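You operate a simulated robot arm through the tools that you are given. There is no shell and no other tool. Be economical: measure what you need, move in short steps, check, and stop when the job is done.

Carry out the task below with a simulated robot arm. There is one attempt and no reset: what you move stays moved.

TASK
Press the cube on the slide at HIGH load and put it in the tray that the display names.
Fine: slide in, set the load knob, press GO, slide out again.
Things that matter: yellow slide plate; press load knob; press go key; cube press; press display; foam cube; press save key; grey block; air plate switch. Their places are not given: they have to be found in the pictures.

It is judged by the outcome, as a careful person would: the job done as asked, and still so three seconds after it is handed in. It fails if anything else is knocked over, pushed out of place, dropped, spilled or broken.

THE ROBOT
A 7-joint arm with a two-finger parallel gripper, fixed in place. Base frame: the origin is at the foot of the arm, x ahead of it, y to its left, z up; the work surface is at about z = 0.82. Lengths are in m, angles in rad, forces in N, time in s.
With the tool pointing down near the work surface it reaches from about 0.3 to 0.7 m from the base axis. Its first joint turns from -1.152 to 1.152 rad. Payload 1.57 kg.
Tool frame: the origin (TCP) lies between the finger pads and is the grasp point; the fingertips stand 0.03 m ahead of it; z points along the fingers, y is the line along which they close. The gripper opens to 0.11 m. The fingers are 0.024 m wide and 0.012 m thick; the gripper's body (0.048 by 0.112 m) begins 0.078 m behind the TCP.
Orientation is told as [roll, pitch, yaw] about the base's x, y, z axes, in that order, counted from this pose: with the fingers straight down and closing along the base's y, the tool's x points along the base's -x, its y along +y and its z along -z.

THE INTERFACE
- The arm moves only by the tool arm_command. Its argument "increments" is a list of rows, each a list of 3 entries, a list of its own where there are three numbers: the shift along the tool's x, y, z in m, then the turn, a rotation vector about the tool's x, y, z in degrees, then the gripper command, from -1 (fully open) to 1 (shut), values between in proportion. In form: [[[dx, dy, dz], [rx, ry, rz], fingers], ...]. A call has 1 to 12 rows; each row shifts and turns the commanded pose from where the row before left it, along the tool's axes as they then stand. A row lasts 0.2 s, in which the tool goes at most 0.05 m and 0.15 rad; a call with a longer step from one row to the next is refused whole, and so is a gripper value outside its range. A pose out of reach is approached as far as the arm can. The call stops where the force on the tool passes 70 N (or 10 N more than at its start, if that is more) or the arm is blocked; 0.2 s more then pass. The fingers move at their own pace (about 0.108 m/s each) and stop on an object; they squeeze with about 33 N. The grip force told is the motor's: it shows also when the fingers shut on nothing. Time passes only in rows, and 0.2 s behind the last, so rows that do not move let the fingers close. It gives the time, the measured TCP pose, the force on the tool (base axes), the opening and the grip force at its end, in the units of the frame above (readings bear some noise).
- Cameras (640 x 400 px; columns grow to the right, rows downward): "scene" is fixed at [0.1755, -0.4008, 1.405]; the picture's right is [0.66, -0.75, 0.00], its down [-0.44, -0.39, -0.81] and it looks along [0.61, 0.54, -0.58] (base axes); focal length 336 px, centre (320, 200). "wrist" rides on the gripper at [-0.036, 0, -0.08] in the tool frame; the picture's right is [0.00, -1.00, 0.00], its down [0.97, 0.00, -0.24] and it looks along [0.24, 0.00, 0.97] (tool axes); focal length 218 px, centre (320, 200).
- get_image(camera): a new picture of that camera. No time passes.
- probe_pixels(camera, pixels): for up to 12 pixels [column, row] of the newest picture of that camera ("zoom" is the newest enlarged one), the place [x, y, z] in the base frame of the surface seen there, good to about 0.003 m. No time passes.
- enlarge(camera, box): a new picture of the part [left, top, right, bottom] of that camera's present view, enlarged. No time passes.
- finish_job(): hands the job in; it is judged then, once.

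Work in short steps. Measure before you move; look again where a grasp or a placing could have gone wrong, and mend it. You have 80 turns and 54 pictures in all, the two below and enlarged ones among them. Open the gripper and draw the arm clear of the work before you hand the job in, unless the task says otherwise; then end with one line.

The tools are called as a command line: name --argument value ..., lists and objects as JSON in quotes. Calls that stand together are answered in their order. arm_command: Moves the arm, as the interface text tells. Its arguments: {"type":"object","properties":{"increments":{"type":"array"}},"required":["increments"]} The other tools are called the same way: get_image (camera) takes a picture; probe_pixels (camera, pixels) gives the place of the surface under pixels of a picture; enlarge (camera, box) takes an enlarged picture of a part of a camera's view; finish_job () hands the job in.

At the start:

```text
t: 0.0
eef_pos: [0.4578, -0.1497, 1.1875]
orientation: [0.001, 0.001, 0.0]
contact_force: [0.9, -0.1, 0.1]
width: 0.1099
grasp_force: 0.1
```

scene: 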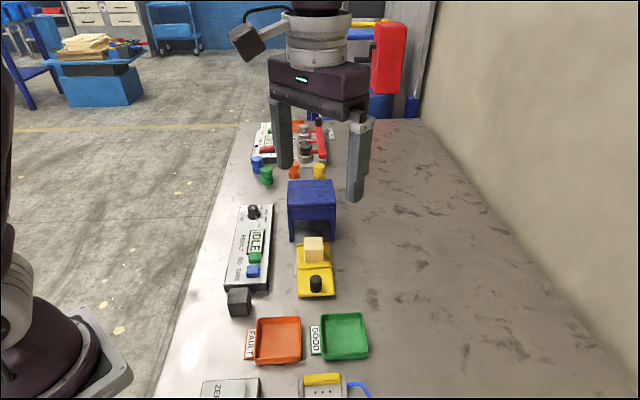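
wrist: 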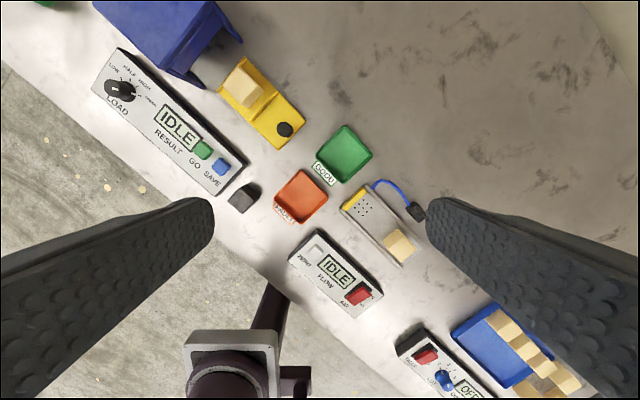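

The wrist view shows the press panel (knob at 120,90; GO 202,150; SAVE 221,167), the slide at (262,105) with its cube, and the trays. I enlarge both for detail.

enlarge --camera "wrist" --box '[80, 30, 320, 220]'

enlarge --camera "scene" --box '[200, 160, 380, 320]'

probe_pixels --camera "wrist" --pixels '[[120, 88], [202, 150], [221, 167], [284, 129], [243, 88], [302, 108], [276, 148], [244, 197], [300, 195], [344, 152], [125, 50], [200, 40]]'

```text
2.11 times, centred on (200, 125) of wrist
```

zoom: 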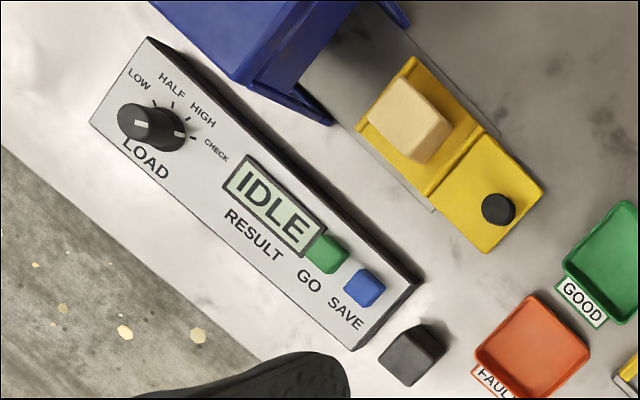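

```text
2.50 times, centred on (290, 240) of scene
```

zoom: 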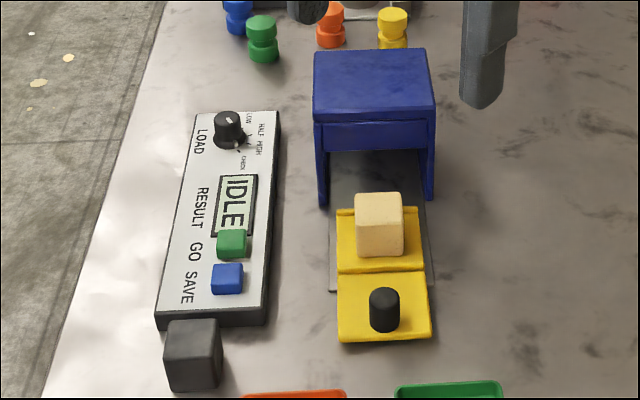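

```text
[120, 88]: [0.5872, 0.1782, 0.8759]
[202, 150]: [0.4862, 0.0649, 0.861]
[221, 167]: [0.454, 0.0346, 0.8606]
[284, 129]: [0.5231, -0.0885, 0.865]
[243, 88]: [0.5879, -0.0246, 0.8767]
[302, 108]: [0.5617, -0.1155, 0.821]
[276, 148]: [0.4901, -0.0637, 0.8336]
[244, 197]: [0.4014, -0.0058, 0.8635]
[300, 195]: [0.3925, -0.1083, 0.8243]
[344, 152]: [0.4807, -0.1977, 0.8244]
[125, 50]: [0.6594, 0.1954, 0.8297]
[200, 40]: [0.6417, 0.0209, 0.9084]
```

The equipment lies at about 45° in the base frame. I go above the panel for a closer look at the knob.

arm_command --increments '[[[-0.017, 0.034, 0.017], [0, 0, 0], -1], [[-0.017, 0.034, 0.017], [0, 0, 0], -1], [[-0.017, 0.034, 0.017], [0, 0, 0], -1], [[-0.017, 0.034, 0.017], [0, 0, 0], -1], [[-0.017, 0.034, 0.017], [0, 0, 0], -1], [[-0.017, 0.034, 0.017], [0, 0, 0], -1], [[-0.017, 0.034, 0.017], [0, 0, 0], -1], [[0, 0, 0.017], [0, 0, 0], -1], [[0, 0, 0], [0, 0, 0], -1]]'

get_image --camera "wrist"

```text
t: 2.0
eef_pos: [0.5788, 0.0868, 1.0524]
orientation: [0.001, 0.0, 0.0]
contact_force: [-0.3, 0.2, 0.0]
width: 0.1099
grasp_force: 0.0
```

```text
49 pictures are left
```

wrist: 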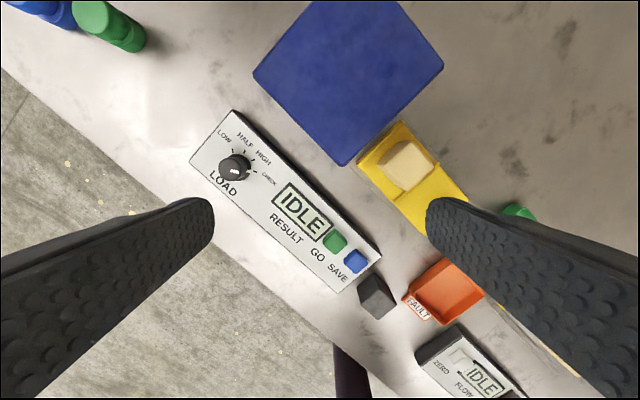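

enlarge --camera "wrist" --box '[190, 110, 290, 200]'

probe_pixels --camera "wrist" --pixels '[[234, 168], [334, 243], [356, 261], [234, 112], [378, 254], [192, 163], [340, 290], [412, 160], [255, 75], [347, 163], [440, 68], [376, 293]]'

```text
4.44 times, centred on (240, 155) of wrist
```

zoom: 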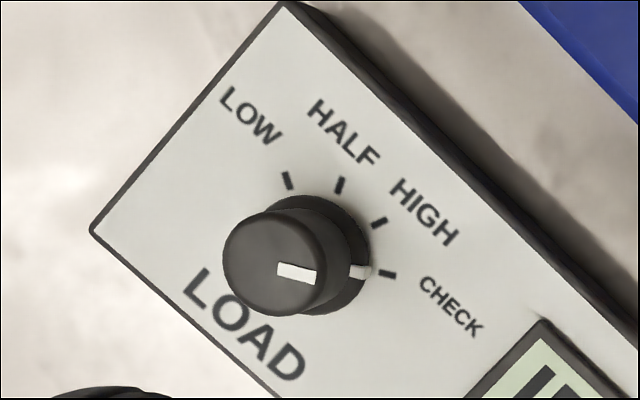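

```text
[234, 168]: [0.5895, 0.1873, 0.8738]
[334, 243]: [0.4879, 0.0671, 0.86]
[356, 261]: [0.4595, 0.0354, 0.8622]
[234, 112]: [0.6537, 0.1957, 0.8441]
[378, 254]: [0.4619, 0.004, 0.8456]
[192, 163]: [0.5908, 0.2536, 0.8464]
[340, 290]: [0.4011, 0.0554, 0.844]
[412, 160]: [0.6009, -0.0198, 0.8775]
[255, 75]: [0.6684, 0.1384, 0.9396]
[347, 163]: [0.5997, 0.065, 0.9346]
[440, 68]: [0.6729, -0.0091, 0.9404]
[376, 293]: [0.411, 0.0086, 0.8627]
```

Knob points at CHECK now; HIGH is about 38° counter-clockwise. First the slide: I move above the black handle with the jaw turned 45° so the fingers close across the slide.

arm_command --increments '[[[0.0112, -0.035, 0.006], [0, 0, 0], -1], [[0.0112, -0.035, 0.006], [0, 0, 0], -1], [[0.0112, -0.035, 0.006], [0, 0, 0], -1], [[0.0112, -0.035, 0.006], [0, 0, 0], -1], [[0.0112, -0.035, 0.006], [0, 0, 0], -1], [[0, 0, 0], [0, 0, -7.5], -1], [[0, 0, 0], [0, 0, -7.5], -1], [[0, 0, 0], [0, 0, -7.5], -1], [[0, 0, 0], [0, 0, -7.5], -1], [[0, 0, 0], [0, 0, -7.5], -1], [[0, 0, 0], [0, 0, -7.5], -1], [[0, 0, 0], [0, 0, 0], -1]]'

get_image --camera "wrist"

```text
t: 4.6
eef_pos: [0.5203, -0.0866, 1.0224]
orientation: [-0.001, 0.0, 0.786]
contact_force: [-0.7, 0.7, 0.0]
width: 0.11
grasp_force: 0.0
```

```text
47 pictures are left
```

wrist: 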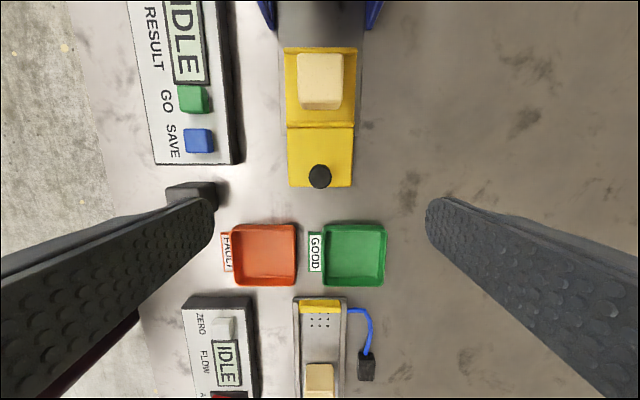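

The slide is aligned vertically in the picture, with the handle at (320,177). I measure the handle, plate edges, cube and trays.

probe_pixels --camera "wrist" --pixels '[[320, 176], [311, 176], [329, 176], [320, 167], [320, 155], [320, 68], [301, 60], [340, 60], [300, 140], [264, 255], [354, 255], [192, 192]]'

enlarge --camera "wrist" --box '[270, 30, 370, 200]'

```text
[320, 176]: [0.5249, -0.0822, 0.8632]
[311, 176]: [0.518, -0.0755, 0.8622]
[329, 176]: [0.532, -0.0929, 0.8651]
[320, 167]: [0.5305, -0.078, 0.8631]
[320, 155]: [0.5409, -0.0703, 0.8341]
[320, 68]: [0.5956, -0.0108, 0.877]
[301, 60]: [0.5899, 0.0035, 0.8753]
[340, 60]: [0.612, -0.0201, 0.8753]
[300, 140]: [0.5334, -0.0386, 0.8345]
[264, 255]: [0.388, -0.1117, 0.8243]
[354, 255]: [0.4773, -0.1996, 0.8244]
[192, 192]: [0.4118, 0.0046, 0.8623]
```

```text
2.35 times, centred on (320, 115) of wrist
```

zoom: 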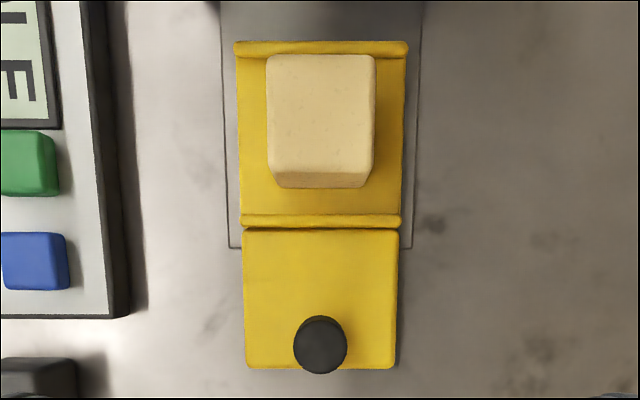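

Handle centre ≈ (0.524, -0.083), top 0.864. I descend around it with the jaw partly open and close.

arm_command --increments '[[[-0.0052, 0, 0.03], [0, 0, 0], -0.3], [[0, 0, 0.03], [0, 0, 0], -0.3], [[0, 0, 0.03], [0, 0, 0], -0.3], [[0, 0, 0.03], [0, 0, 0], -0.3], [[0, 0, 0.029], [0, 0, 0], -0.3], [[0, 0, 0], [0, 0, 0], -0.3], [[0, 0, 0], [0, 0, 0], 0.4], [[0, 0, 0], [0, 0, 0], 1], [[0, 0, 0], [0, 0, 0], 1]]'

get_image --camera "scene"

```text
t: 6.6
eef_pos: [0.5214, -0.0851, 0.8704]
orientation: [-0.001, 0.002, 0.785]
contact_force: [-1.0, 2.7, -6.4]
width: 0.0256
grasp_force: 36.6
```

```text
45 pictures are left
```

scene: 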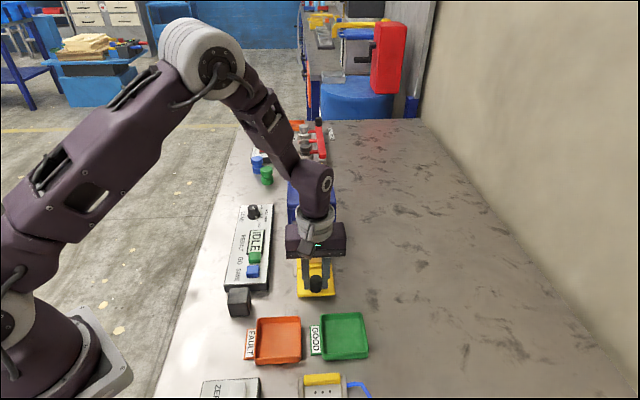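

Handle gripped (width 0.0256). I push the slide inward (tool −x) slowly.

arm_command --increments '[[[-0.01, 0, 0], [0, 0, 0], 1], [[-0.01, 0, 0], [0, 0, 0], 1], [[-0.01, 0, 0], [0, 0, 0], 1], [[-0.01, 0, 0], [0, 0, 0], 1], [[-0.01, 0, 0], [0, 0, 0], 1], [[-0.01, 0, 0], [0, 0, 0], 1], [[-0.01, 0, 0], [0, 0, 0], 1], [[-0.01, 0, 0], [0, 0, 0], 1]]'

enlarge --camera "scene" --box '[200, 160, 380, 320]'

get_image --camera "wrist"

```text
t: 8.4
eef_pos: [0.5821, -0.0252, 0.8719]
orientation: [-0.001, -0.001, 0.787]
contact_force: [-8.0, 6.7, -9.6]
width: 0.0253
grasp_force: 36.5
```

```text
2.50 times, centred on (290, 240) of scene
```

zoom: 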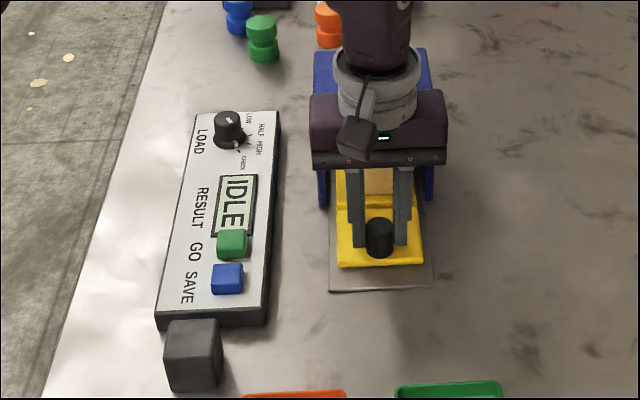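

```text
43 pictures are left
```

wrist: 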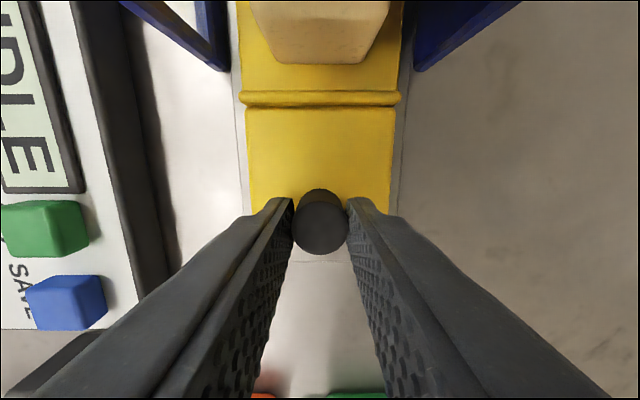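

The slide has moved about 8 cm and is still going in. I continue until it stops.

arm_command --increments '[[[-0.008, 0, 0], [0, 0, 0], 1], [[-0.008, 0, 0], [0, 0, 0], 1], [[-0.008, 0, 0], [0, 0, 0], 1], [[-0.008, 0, 0], [0, 0, 0], 1], [[0, 0, 0], [0, 0, 0], 1]]'

get_image --camera "wrist"

```text
t: 9.6
eef_pos: [0.6046, -0.0052, 0.873]
orientation: [-0.002, 0.0, 0.785]
contact_force: [-8.0, 5.0, -5.7]
width: 0.0256
grasp_force: 36.8
```

```text
42 pictures are left
```

wrist: 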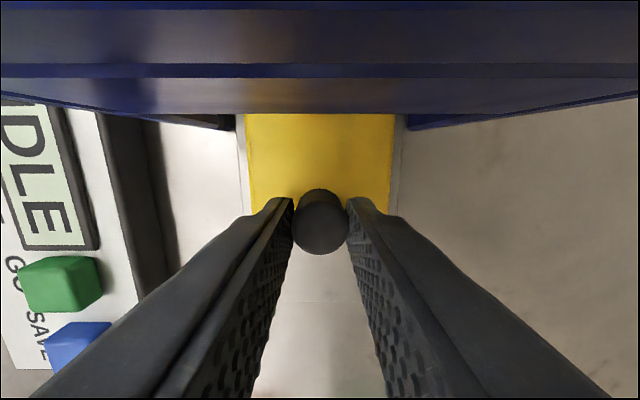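

No clear stop felt yet (moved 0.030 of 0.032). I push a little more and watch the force.

arm_command --increments '[[[-0.005, 0, 0], [0, 0, 0], 1], [[-0.005, 0, 0], [0, 0, 0], 1], [[0, 0, 0], [0, 0, 0], 1]]'

```text
t: 10.4
eef_pos: [0.6094, 0.002, 0.8727]
orientation: [-0.001, 0.005, 0.783]
contact_force: [-18.8, -22.8, -4.0]
width: 0.0258
grasp_force: 37.9
```

Force now opposes the push (~30 N along −in): the end stop. I release and rise clear.

arm_command --increments '[[[0.001, 0, 0], [0, 0, 0], -0.2], [[0, 0, 0], [0, 0, 0], -0.2], [[0, 0, -0.02], [0, 0, 0], -0.2], [[0, 0, -0.03], [0, 0, 0], -0.2], [[0, 0, -0.04], [0, 0, 0], -0.2], [[0, 0, -0.04], [0, 0, 0], -0.2], [[0, 0, -0.03], [0, 0, 0], -0.2], [[0, 0, 0], [0, 0, 0], -0.2]]'

enlarge --camera "scene" --box '[200, 160, 380, 320]'

get_image --camera "wrist"

```text
t: 12.2
eef_pos: [0.6105, 0.0023, 1.0341]
orientation: [0.0, 0.0, 0.784]
contact_force: [0.3, 0.3, 0.2]
width: 0.066
grasp_force: 0.1
```

```text
2.50 times, centred on (290, 240) of scene
```

zoom: 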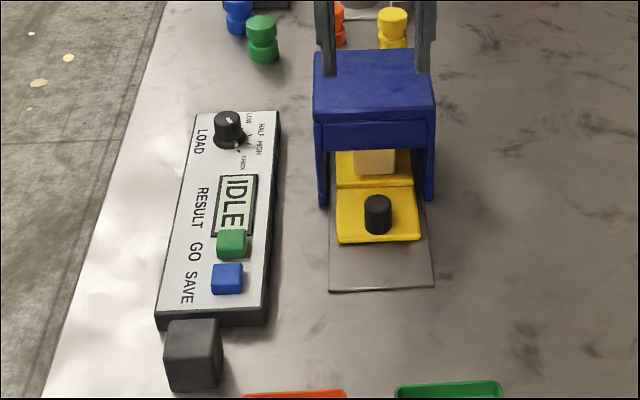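

```text
40 pictures are left
```

wrist: 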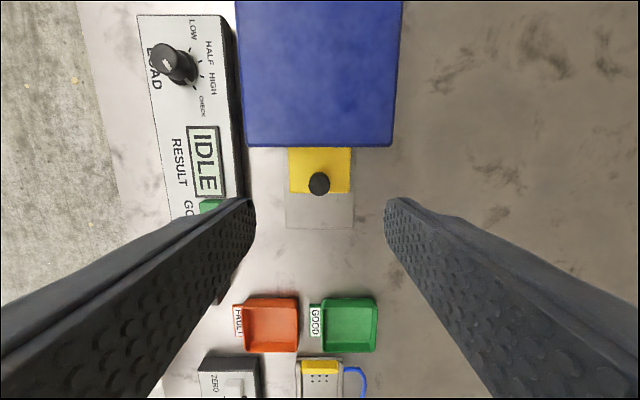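

Slide fully in. Now I move above the knob and turn the tool back to yaw 0, then look.

arm_command --increments '[[[-0.024, 0.0303, 0], [0, 0, 0], -0.2], [[-0.024, 0.0303, 0], [0, 0, 0], -0.2], [[-0.024, 0.0303, 0], [0, 0, 0], -0.2], [[-0.024, 0.0303, 0], [0, 0, 0], -0.2], [[-0.024, 0.0303, 0], [0, 0, 0], -0.2], [[0, 0, 0], [0, 0, 7.5], -0.2], [[0, 0, 0], [0, 0, 7.5], -0.2], [[0, 0, 0], [0, 0, 7.5], -0.2], [[0, 0, 0], [0, 0, 7.5], -0.2], [[0, 0, 0], [0, 0, 7.5], -0.2], [[0, 0, 0], [0, 0, 7.5], -0.2], [[0, 0, 0], [0, 0, 0], -0.2]]'

enlarge --camera "wrist" --box '[260, 120, 380, 220]'

```text
t: 14.8
eef_pos: [0.5875, 0.195, 1.0325]
orientation: [0.002, 0.002, -0.001]
contact_force: [0.0, 0.0, -0.7]
width: 0.0658
grasp_force: 0.0
```

```text
4.00 times, centred on (320, 170) of wrist
```

zoom: 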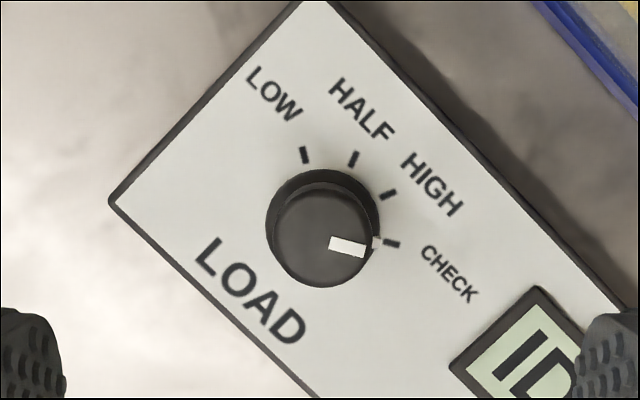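

probe_pixels --camera "zoom" --pixels '[[320, 240], [277, 240], [364, 236], [320, 200], [320, 280], [392, 244], [388, 195], [353, 159], [304, 155]]'

```text
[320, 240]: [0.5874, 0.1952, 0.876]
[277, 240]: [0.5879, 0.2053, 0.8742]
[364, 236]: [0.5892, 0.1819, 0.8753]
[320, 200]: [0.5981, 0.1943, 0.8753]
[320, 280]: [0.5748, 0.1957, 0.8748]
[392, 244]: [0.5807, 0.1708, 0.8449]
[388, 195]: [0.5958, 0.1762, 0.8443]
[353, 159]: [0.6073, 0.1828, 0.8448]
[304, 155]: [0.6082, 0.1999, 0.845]
```

Knob centre ≈ (0.587, 0.195), CHECK→HIGH is about 40° CCW. I descend, grip and turn 40°.

arm_command --increments '[[[0, 0, 0.03], [0, 0, 0], -0.2], [[0, 0, 0.03], [0, 0, 0], -0.2], [[0, 0, 0.03], [0, 0, 0], -0.2], [[0, 0, 0.03], [0, 0, 0], -0.2], [[0, 0, 0.029], [0, 0, 0], -0.2], [[0, 0, 0], [0, 0, 0], 0.3], [[0, 0, 0], [0, 0, 0], 1], [[0, 0, 0], [0, 0, 0], 1]]'

arm_command --increments '[[[0, 0, 0], [0, 0, -8], 1], [[0, 0, 0], [0, 0, -8], 1], [[0, 0, 0], [0, 0, -8], 1], [[0, 0, 0], [0, 0, -8], 1], [[0, 0, 0], [0, 0, -8], 1], [[0, 0, 0], [0, 0, 0], 1]]'

get_image --camera "wrist"

```text
t: 16.6
eef_pos: [0.5854, 0.1938, 0.8808]
orientation: [-0.002, 0.001, 0.001]
contact_force: [-0.4, -9.5, -4.9]
width: 0.0339
grasp_force: 42.2
```

```text
t: 18.0
eef_pos: [0.5863, 0.1948, 0.8836]
orientation: [0.0, 0.0, 0.699]
contact_force: [-0.3, -11.8, -22.4]
width: 0.0272
grasp_force: 38.0
```

```text
38 pictures are left
```

wrist: 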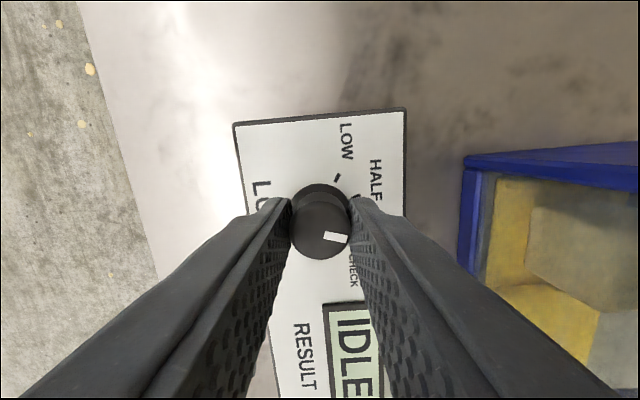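

The pointer kept its angle in the picture, so the knob turned with the tool. I release, rise and check.

arm_command --increments '[[[0, 0, 0], [0, 0, 0], -0.2], [[0, 0, 0], [0, 0, 0], -0.2], [[0, 0, -0.03], [0, 0, 0], -0.2], [[0, 0, -0.04], [0, 0, 0], -0.2], [[0, 0, -0.04], [0, 0, 0], -0.2], [[0, 0, -0.04], [0, 0, 0], -0.2], [[0, 0, 0], [0, 0, 0], -0.2]]'

enlarge --camera "wrist" --box '[260, 120, 380, 220]'

```text
t: 19.6
eef_pos: [0.5881, 0.1954, 1.03]
orientation: [0.001, 0.0, 0.697]
contact_force: [0.3, -0.4, 0.3]
width: 0.0661
grasp_force: 0.0
```

```text
4.00 times, centred on (320, 170) of wrist
```

zoom: 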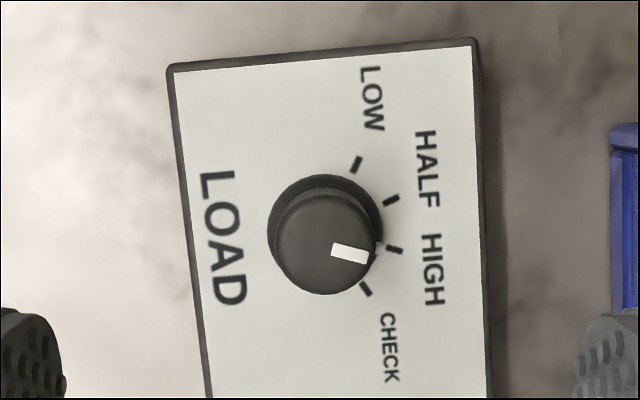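

Pointer is on HIGH. Now I move above GO and check alignment.

arm_command --increments '[[[0.0321, -0.0068, 0], [0, 0, 0], -0.2], [[0.0321, -0.0068, 0], [0, 0, 0], -0.2], [[0.0321, -0.0068, 0], [0, 0, 0], -0.2], [[0.0321, -0.0068, 0], [0, 0, 0], -0.2], [[0.0321, -0.0068, 0], [0, 0, 0], -0.2], [[0, 0, 0.02], [0, 0, 0], -0.2], [[0, 0, 0], [0, 0, 0], -0.2]]'

enlarge --camera "wrist" --box '[250, 120, 390, 250]'

```text
t: 21.2
eef_pos: [0.487, 0.0659, 1.0148]
orientation: [0.0, 0.0, 0.698]
contact_force: [-0.1, -0.5, 0.2]
width: 0.0656
grasp_force: 0.0
```

```text
3.08 times, centred on (320, 185) of wrist
```

zoom: 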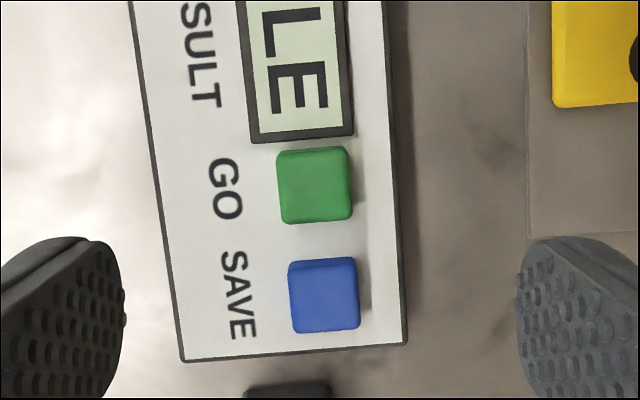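

probe_pixels --camera "zoom" --pixels '[[314, 183], [283, 183], [348, 183], [314, 153], [314, 215], [324, 294], [300, 138]]'

```text
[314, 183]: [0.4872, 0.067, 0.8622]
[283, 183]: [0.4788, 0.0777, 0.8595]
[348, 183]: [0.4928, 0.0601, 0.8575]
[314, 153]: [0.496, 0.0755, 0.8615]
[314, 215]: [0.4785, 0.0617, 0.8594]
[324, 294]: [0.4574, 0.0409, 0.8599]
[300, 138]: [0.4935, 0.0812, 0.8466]
```

GO centre ≈ (0.487, 0.068, 0.861). Close the fingers, descend near it, then press in small steps.

arm_command --increments '[[[0, 0, 0], [0, 0, 0], 1], [[0, 0, 0.03], [0, 0, 0], 1], [[0, 0, 0.03], [0, 0, 0], 1], [[0, 0, 0.03], [0, 0, 0], 1], [[0, 0, 0.025], [0, 0, 0], 1], [[0, 0, 0.003], [0, 0, 0], 1], [[0, 0, 0.003], [0, 0, 0], 1], [[0, 0, 0.003], [0, 0, 0], 1], [[0, 0, 0], [0, 0, 0], 1]]'

enlarge --camera "scene" --box '[200, 160, 380, 320]'

```text
t: 23.2
eef_pos: [0.4876, 0.0636, 0.8906]
orientation: [-0.001, -0.002, 0.699]
contact_force: [-0.2, 0.1, 0.1]
width: 0.0002
grasp_force: 21.6
```

```text
2.50 times, centred on (290, 240) of scene
```

zoom: 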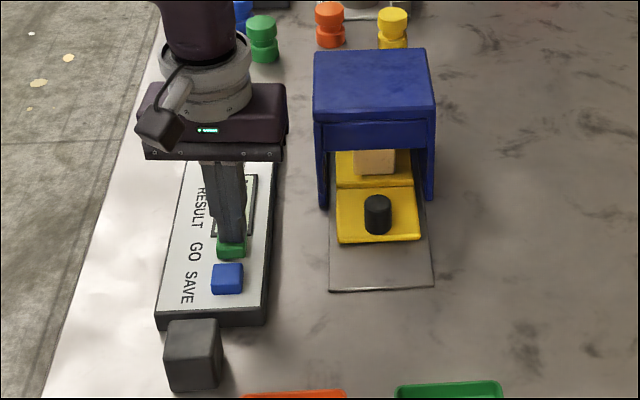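

Fingertips are just above GO. I press on in 2 mm steps.

arm_command --increments '[[[0, 0, 0.002], [0, 0, 0], 1], [[0, 0, 0.002], [0, 0, 0], 1], [[0, 0, 0.002], [0, 0, 0], 1], [[0, 0, 0], [0, 0, 0], 1]]'

```text
t: 24.2
eef_pos: [0.4876, 0.0654, 0.8839]
orientation: [0.0, 0.0, 0.699]
contact_force: [1.0, -0.3, 3.2]
width: 0.0
grasp_force: 21.9
```

Contact force 3 N with the tip about 7 mm into the key. I check the display.

enlarge --camera "wrist" --box '[220, 100, 420, 300]'

enlarge --camera "scene" --box '[200, 160, 380, 320]'

```text
2.00 times, centred on (320, 200) of wrist
```

zoom: 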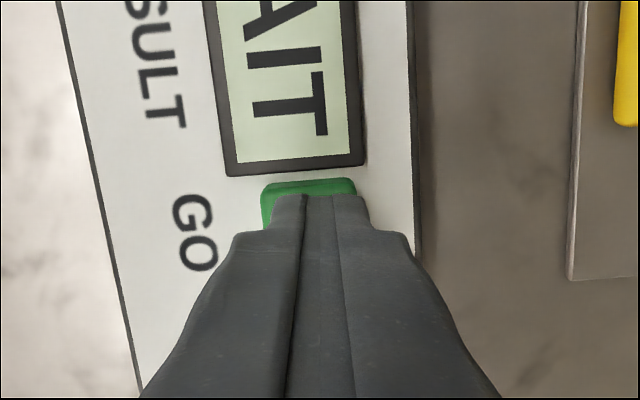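

```text
2.50 times, centred on (290, 240) of scene
```

zoom: 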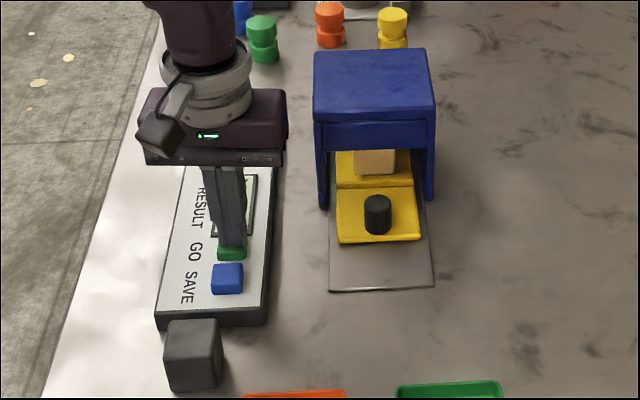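

Display reads "WAIT": the press is running. I lift off and move up, then wait and watch the display.

arm_command --increments '[[[0, 0, -0.02], [0, 0, 0], 1], [[0, 0, -0.04], [0, 0, 0], 1], [[0, 0, -0.04], [0, 0, 0], -0.2], [[0, 0, -0.04], [0, 0, 0], -0.2], [[0, 0, 0], [0, 0, 0], -0.2], [[0, 0, 0], [0, 0, 0], -0.2], [[0, 0, 0], [0, 0, 0], -0.2], [[0, 0, 0], [0, 0, 0], -0.2], [[0, 0, 0], [0, 0, 0], -0.2]]'

get_image --camera "wrist"

```text
t: 26.2
eef_pos: [0.4844, 0.0636, 1.022]
orientation: [0.001, 0.0, 0.698]
contact_force: [-0.3, 1.0, 1.0]
width: 0.0659
grasp_force: 0.0
```

```text
32 pictures are left
```

wrist: 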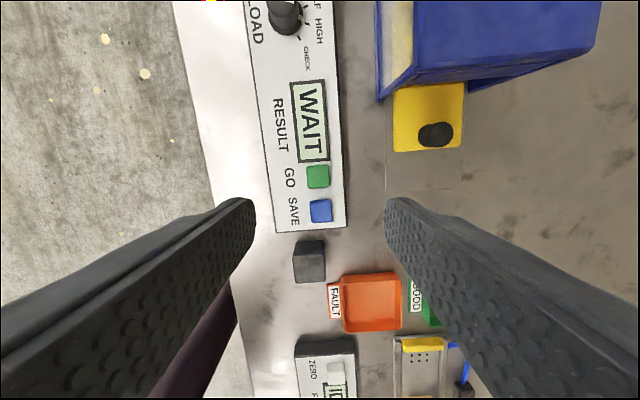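

Still WAIT. Meanwhile I go above the slide handle at about (0.611, 0.004), staying high.

arm_command --increments '[[[-0.0146, -0.0319, 0], [0, 0, 0], -0.2], [[-0.0146, -0.0319, 0], [0, 0, 0], -0.2], [[-0.0146, -0.0319, 0], [0, 0, 0], -0.2], [[-0.0146, -0.0319, 0], [0, 0, 0], -0.2], [[0, 0, 0], [0, 0, -5], -0.2], [[0, 0, 0], [0, 0, 0], -0.2], [[0, 0, 0], [0, 0, 0], -0.2], [[0, 0, 0], [0, 0, 0], -0.2], [[0, 0, 0], [0, 0, 0], -0.2], [[0, 0, 0], [0, 0, 0], -0.2], [[0, 0, 0], [0, 0, 0], -0.2]]'

get_image --camera "wrist"

```text
t: 28.6
eef_pos: [0.6137, 0.0025, 1.0223]
orientation: [0.002, 0.001, 0.786]
contact_force: [-0.6, -1.3, 0.4]
width: 0.066
grasp_force: 0.0
```

```text
31 pictures are left
```

wrist: 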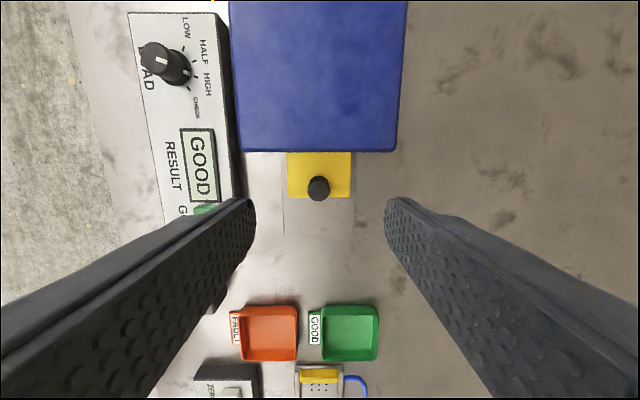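

Display says GOOD. But the knob's white mark (162,62) looks oddly vertical; I check it.

enlarge --camera "wrist" --box '[120, 0, 240, 110]'

probe_pixels --camera "wrist" --pixels '[[319, 188], [310, 188], [328, 188], [319, 180]]'

```text
3.64 times, centred on (180, 55) of wrist
```

zoom: 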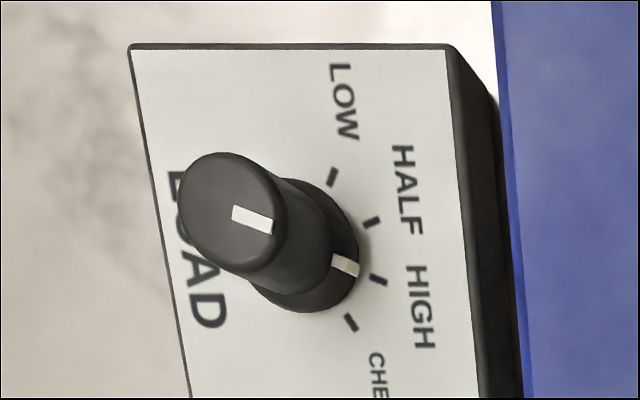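

```text
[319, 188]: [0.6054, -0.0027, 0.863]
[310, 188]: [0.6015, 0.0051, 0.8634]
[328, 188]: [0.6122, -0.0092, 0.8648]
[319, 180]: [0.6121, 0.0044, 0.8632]
```

Knob is on HIGH, result GOOD. I grip the handle (≈0.607, 0.000) and then pull the slide out about 0.12 m.

arm_command --increments '[[[0.0065, 0.002, 0.02], [0, 0, 0], -0.2], [[0, 0, 0.03], [0, 0, 0], -0.2], [[0, 0, 0.03], [0, 0, 0], -0.2], [[0, 0, 0.03], [0, 0, 0], -0.2], [[0, 0, 0.03], [0, 0, 0], -0.2], [[0, 0, 0.009], [0, 0, 0], -0.2], [[0, 0, 0], [0, 0, 0], -0.2], [[0, 0, 0], [0, 0, 0], 0.4], [[0, 0, 0], [0, 0, 0], 1], [[0, 0, 0], [0, 0, 0], 1]]'

arm_command --increments '[[[0.01, 0, 0], [0, 0, 0], 1], [[0.01, 0, 0], [0, 0, 0], 1], [[0.01, 0, 0], [0, 0, 0], 1], [[0.01, 0, 0], [0, 0, 0], 1], [[0.01, 0, 0], [0, 0, 0], 1], [[0.01, 0, 0], [0, 0, 0], 1], [[0.01, 0, 0], [0, 0, 0], 1], [[0.01, 0, 0], [0, 0, 0], 1], [[0.01, 0, 0], [0, 0, 0], 1], [[0.01, 0, 0], [0, 0, 0], 1], [[0.005, 0, 0], [0, 0, 0], 1], [[0, 0, 0], [0, 0, 0], 1]]'

enlarge --camera "scene" --box '[200, 160, 380, 320]'

```text
t: 30.8
eef_pos: [0.6085, 0.0011, 0.8751]
orientation: [0.0, 0.0, 0.784]
contact_force: [5.5, -5.0, -5.4]
width: 0.0254
grasp_force: 36.8
```

```text
t: 33.4
eef_pos: [0.5343, -0.0735, 0.8745]
orientation: [-0.002, 0.0, 0.784]
contact_force: [29.4, -30.6, -29.3]
width: 0.0258
grasp_force: 36.7
```

```text
2.50 times, centred on (290, 240) of scene
```

zoom: 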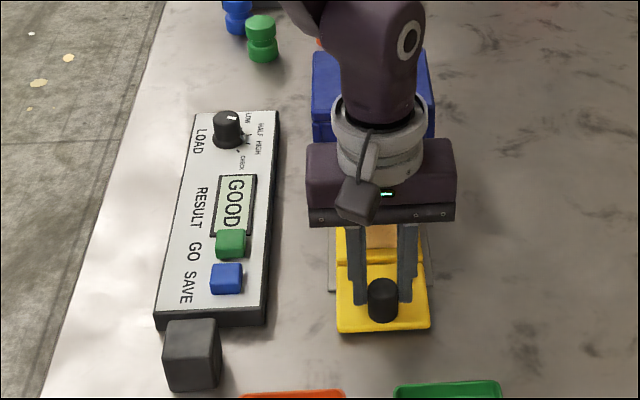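

Some side load (tool pushed towards −y tool). I relieve it 3 mm and pull out the remaining ~14 mm.

arm_command --increments '[[[0, -0.003, 0], [0, 0, 0], 1], [[0.005, 0, 0], [0, 0, 0], 1], [[0.005, 0, 0], [0, 0, 0], 1], [[0.004, 0, 0], [0, 0, 0], 1], [[0, 0, 0], [0, 0, 0], 1]]'

```text
t: 34.6
eef_pos: [0.5273, -0.0815, 0.8751]
orientation: [0.002, -0.004, 0.786]
contact_force: [15.8, 10.4, -22.9]
width: 0.0255
grasp_force: 37.0
```

Stop felt at the outer end. I release, rise and look at the cube.

arm_command --increments '[[[-0.001, 0, 0], [0, 0, 0], -0.2], [[0, 0, 0], [0, 0, 0], -0.2], [[0, 0, -0.03], [0, 0, 0], -0.2], [[0, 0, -0.04], [0, 0, 0], -0.2], [[0, 0, -0.04], [0, 0, 0], -0.2], [[0, 0, -0.04], [0, 0, 0], -0.2], [[0, 0, 0], [0, 0, 0], -0.2]]'

get_image --camera "wrist"

enlarge --camera "wrist" --box '[260, 0, 380, 190]'

```text
t: 36.2
eef_pos: [0.5271, -0.0851, 1.022]
orientation: [-0.001, 0.0, 0.784]
contact_force: [-0.1, -0.2, 0.0]
width: 0.0659
grasp_force: 0.2
```

```text
28 pictures are left
```

wrist: 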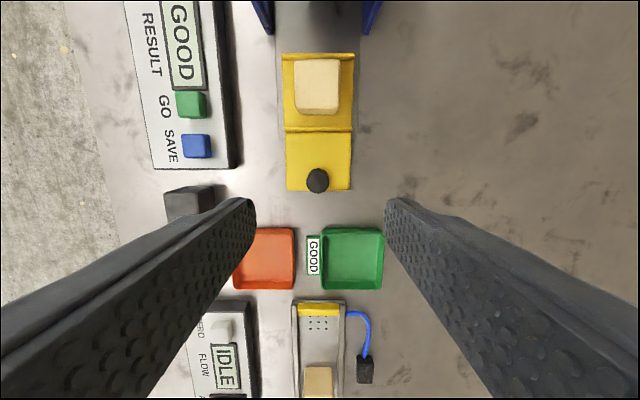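

```text
2.11 times, centred on (320, 95) of wrist
```

zoom: 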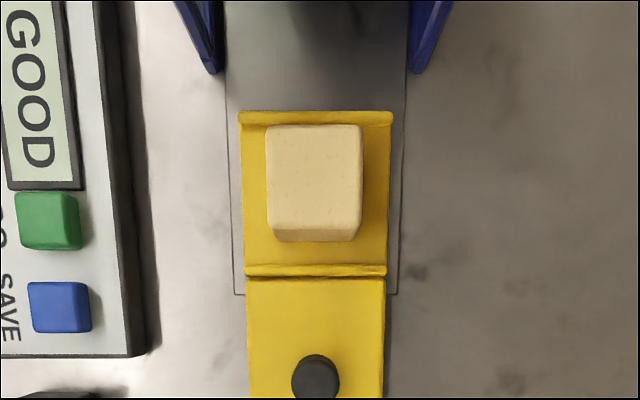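

The cube sits on its bay at (317,87). I measure its top and the green tray.

probe_pixels --camera "wrist" --pixels '[[317, 82], [297, 82], [337, 82], [317, 62], [317, 105], [352, 258], [330, 280], [376, 280], [352, 232], [381, 258]]'

```text
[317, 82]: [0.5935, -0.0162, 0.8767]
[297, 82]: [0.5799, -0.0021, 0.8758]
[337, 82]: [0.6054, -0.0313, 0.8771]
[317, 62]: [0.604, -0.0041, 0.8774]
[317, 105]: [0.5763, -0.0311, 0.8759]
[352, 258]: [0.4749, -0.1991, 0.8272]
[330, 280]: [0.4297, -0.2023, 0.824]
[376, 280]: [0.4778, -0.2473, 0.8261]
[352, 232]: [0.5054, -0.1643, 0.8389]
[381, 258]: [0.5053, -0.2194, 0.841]
```

Cube centre ≈ (0.5915, −0.017), top 0.877. I move over it, descend partway and check.

arm_command --increments '[[[-0.0312, 0.0009, 0], [0, 0, 0], -0.45], [[-0.0312, 0.0009, 0], [0, 0, 0], -0.45], [[-0.0312, 0.0009, 0], [0, 0, 0], -0.45], [[0, 0, 0.04], [0, 0, 0], -0.45], [[0, 0, 0.04], [0, 0, 0], -0.45], [[0, 0, 0], [0, 0, 0], -0.45]]'

get_image --camera "wrist"

```text
t: 37.6
eef_pos: [0.5891, -0.0182, 0.9445]
orientation: [0.001, 0.002, 0.784]
contact_force: [0.1, -0.6, -0.2]
width: 0.0799
grasp_force: 0.1
```

```text
26 pictures are left
```

wrist: 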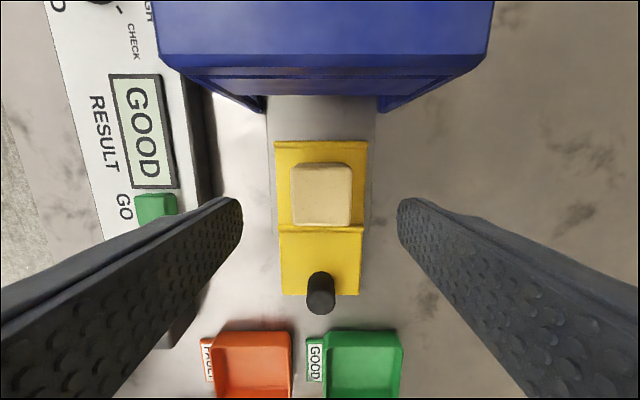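

Aligned. I descend and close moderately.

arm_command --increments '[[[-0.001, 0, 0.03], [0, 0, 0], -0.45], [[0, 0, 0.03], [0, 0, 0], -0.45], [[0, 0, 0.013], [0, 0, 0], -0.45], [[0, 0, 0], [0, 0, 0], -0.45], [[0, 0, 0], [0, 0, 0], 0.1], [[0, 0, 0], [0, 0, 0], 0.4], [[0, 0, 0], [0, 0, 0], 0.4]]'

```text
t: 39.2
eef_pos: [0.5921, -0.0146, 0.8735]
orientation: [0.0, 0.001, 0.786]
contact_force: [-0.2, 0.6, 0.3]
width: 0.0427
grasp_force: 32.9
```

Cube held (width 0.0427, 33 N). I lift it and carry it over the green GOOD tray centre (≈0.474, −0.199).

arm_command --increments '[[[0, 0, -0.02], [0, 0, 0], 0.5], [[0, 0, -0.03], [0, 0, 0], 0.5], [[0, 0, -0.04], [0, 0, 0], 0.5], [[0.0357, -0.0079, 0], [0, 0, 0], 0.5], [[0.0357, -0.0079, 0], [0, 0, 0], 0.5], [[0.0357, -0.0079, 0], [0, 0, 0], 0.5], [[0.0357, -0.0079, 0], [0, 0, 0], 0.5], [[0.0357, -0.0079, 0], [0, 0, 0], 0.5], [[0.0357, -0.0079, 0], [0, 0, 0], 0.5], [[0, 0, 0], [0, 0, 0], 0.5]]'

get_image --camera "wrist"

get_image --camera "scene"

```text
t: 41.4
eef_pos: [0.4714, -0.2027, 0.963]
orientation: [-0.001, 0.0, 0.787]
contact_force: [0.5, 0.2, 1.0]
width: 0.043
grasp_force: 32.6
```

```text
25 pictures are left
```

wrist: 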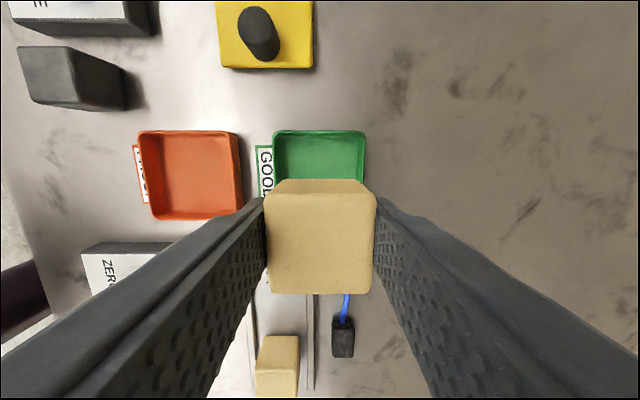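

```text
24 pictures are left
```

scene: 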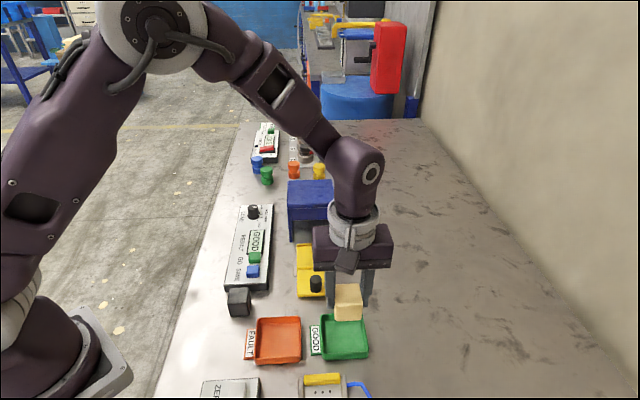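

Tray edges are visible now; I probe its walls to refine the centre.

probe_pixels --camera "wrist" --pixels '[[275, 150], [363, 150], [320, 132], [320, 150], [275, 133], [362, 133]]'

```text
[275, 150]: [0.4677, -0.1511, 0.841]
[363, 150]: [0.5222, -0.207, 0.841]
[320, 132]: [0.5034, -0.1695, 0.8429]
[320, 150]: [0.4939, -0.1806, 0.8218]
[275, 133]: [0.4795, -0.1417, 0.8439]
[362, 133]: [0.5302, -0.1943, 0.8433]
```

Laterally centred; it needs ~8 mm further inward. I lower so the cube is a few mm above the floor (TCP ~0.868), keeping the fingertips clear of the tray walls.

arm_command --increments '[[[-0.008, 0, 0.03], [0, 0, 0], 0.5], [[0, 0, 0.03], [0, 0, 0], 0.5], [[0, 0, 0.02], [0, 0, 0], 0.5], [[0, 0, 0.008], [0, 0, 0], 0.5], [[0, 0, 0.006], [0, 0, 0], 0.5], [[0, 0, 0], [0, 0, 0], 0.5]]'

get_image --camera "wrist"

enlarge --camera "scene" --box '[240, 260, 420, 380]'

```text
t: 42.8
eef_pos: [0.4793, -0.1949, 0.8677]
orientation: [0.001, 0.002, 0.787]
contact_force: [0.4, -0.2, -0.1]
width: 0.0427
grasp_force: 33.1
```

```text
23 pictures are left
```

wrist: 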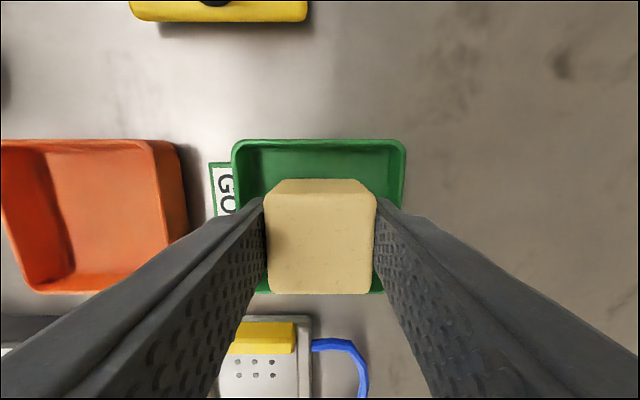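

```text
3.33 times, centred on (330, 320) of scene
```

zoom: 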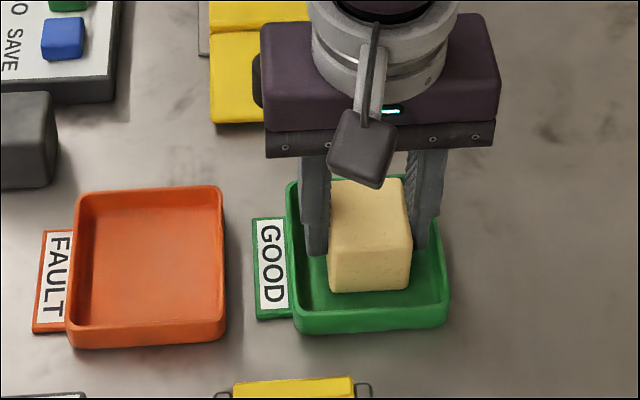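

Cube is within the tray, a few mm off the floor and clear of walls. I lower 2 mm, open slightly, rise, then open more.

arm_command --increments '[[[0, 0, 0.002], [0, 0, 0], 0.5], [[0, 0, 0], [0, 0, 0], 0.15], [[0, 0, 0], [0, 0, 0], 0.15], [[0, 0, 0], [0, 0, 0], 0.15], [[0, 0, -0.01], [0, 0, 0], 0.15], [[0, 0, -0.01], [0, 0, 0], 0.05], [[0, 0, -0.02], [0, 0, 0], -0.2], [[0, 0, -0.04], [0, 0, 0], -0.2], [[0, 0, -0.05], [0, 0, 0], -0.2], [[0, 0, -0.05], [0, 0, 0], -0.5], [[0, 0, -0.05], [0, 0, 0], -1]]'

get_image --camera "wrist"

get_image --camera "scene"

```text
t: 45.2
eef_pos: [0.4764, -0.1916, 1.0987]
orientation: [0.0, -0.001, 0.784]
contact_force: [-0.4, 0.0, 0.1]
width: 0.1099
grasp_force: 0.2
```

```text
21 pictures are left
```

wrist: 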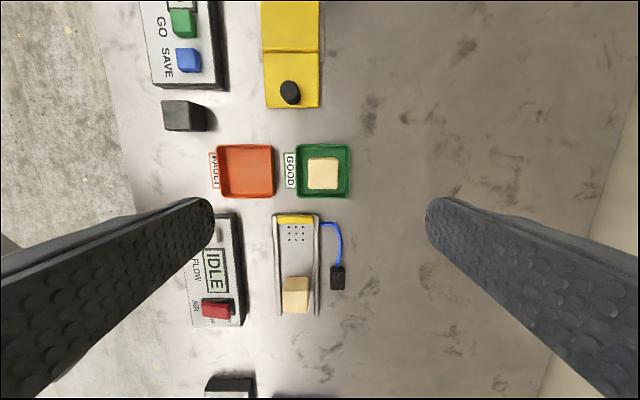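

```text
20 pictures are left
```

scene: 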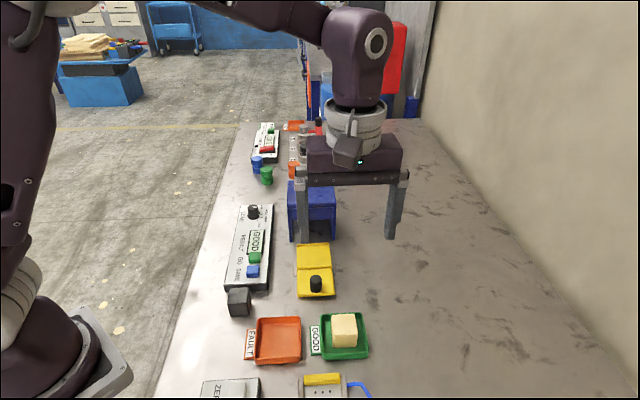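

The cube lies in the green GOOD tray, the slide is out with its handle back at (316,283), and nothing else has moved. The arm is clear, so I hand in.

finish_job

```text
The job is handed in.
```

The cube was pressed at HIGH load, the display read GOOD, and the cube is now in the GOOD tray with the slide pulled back out.
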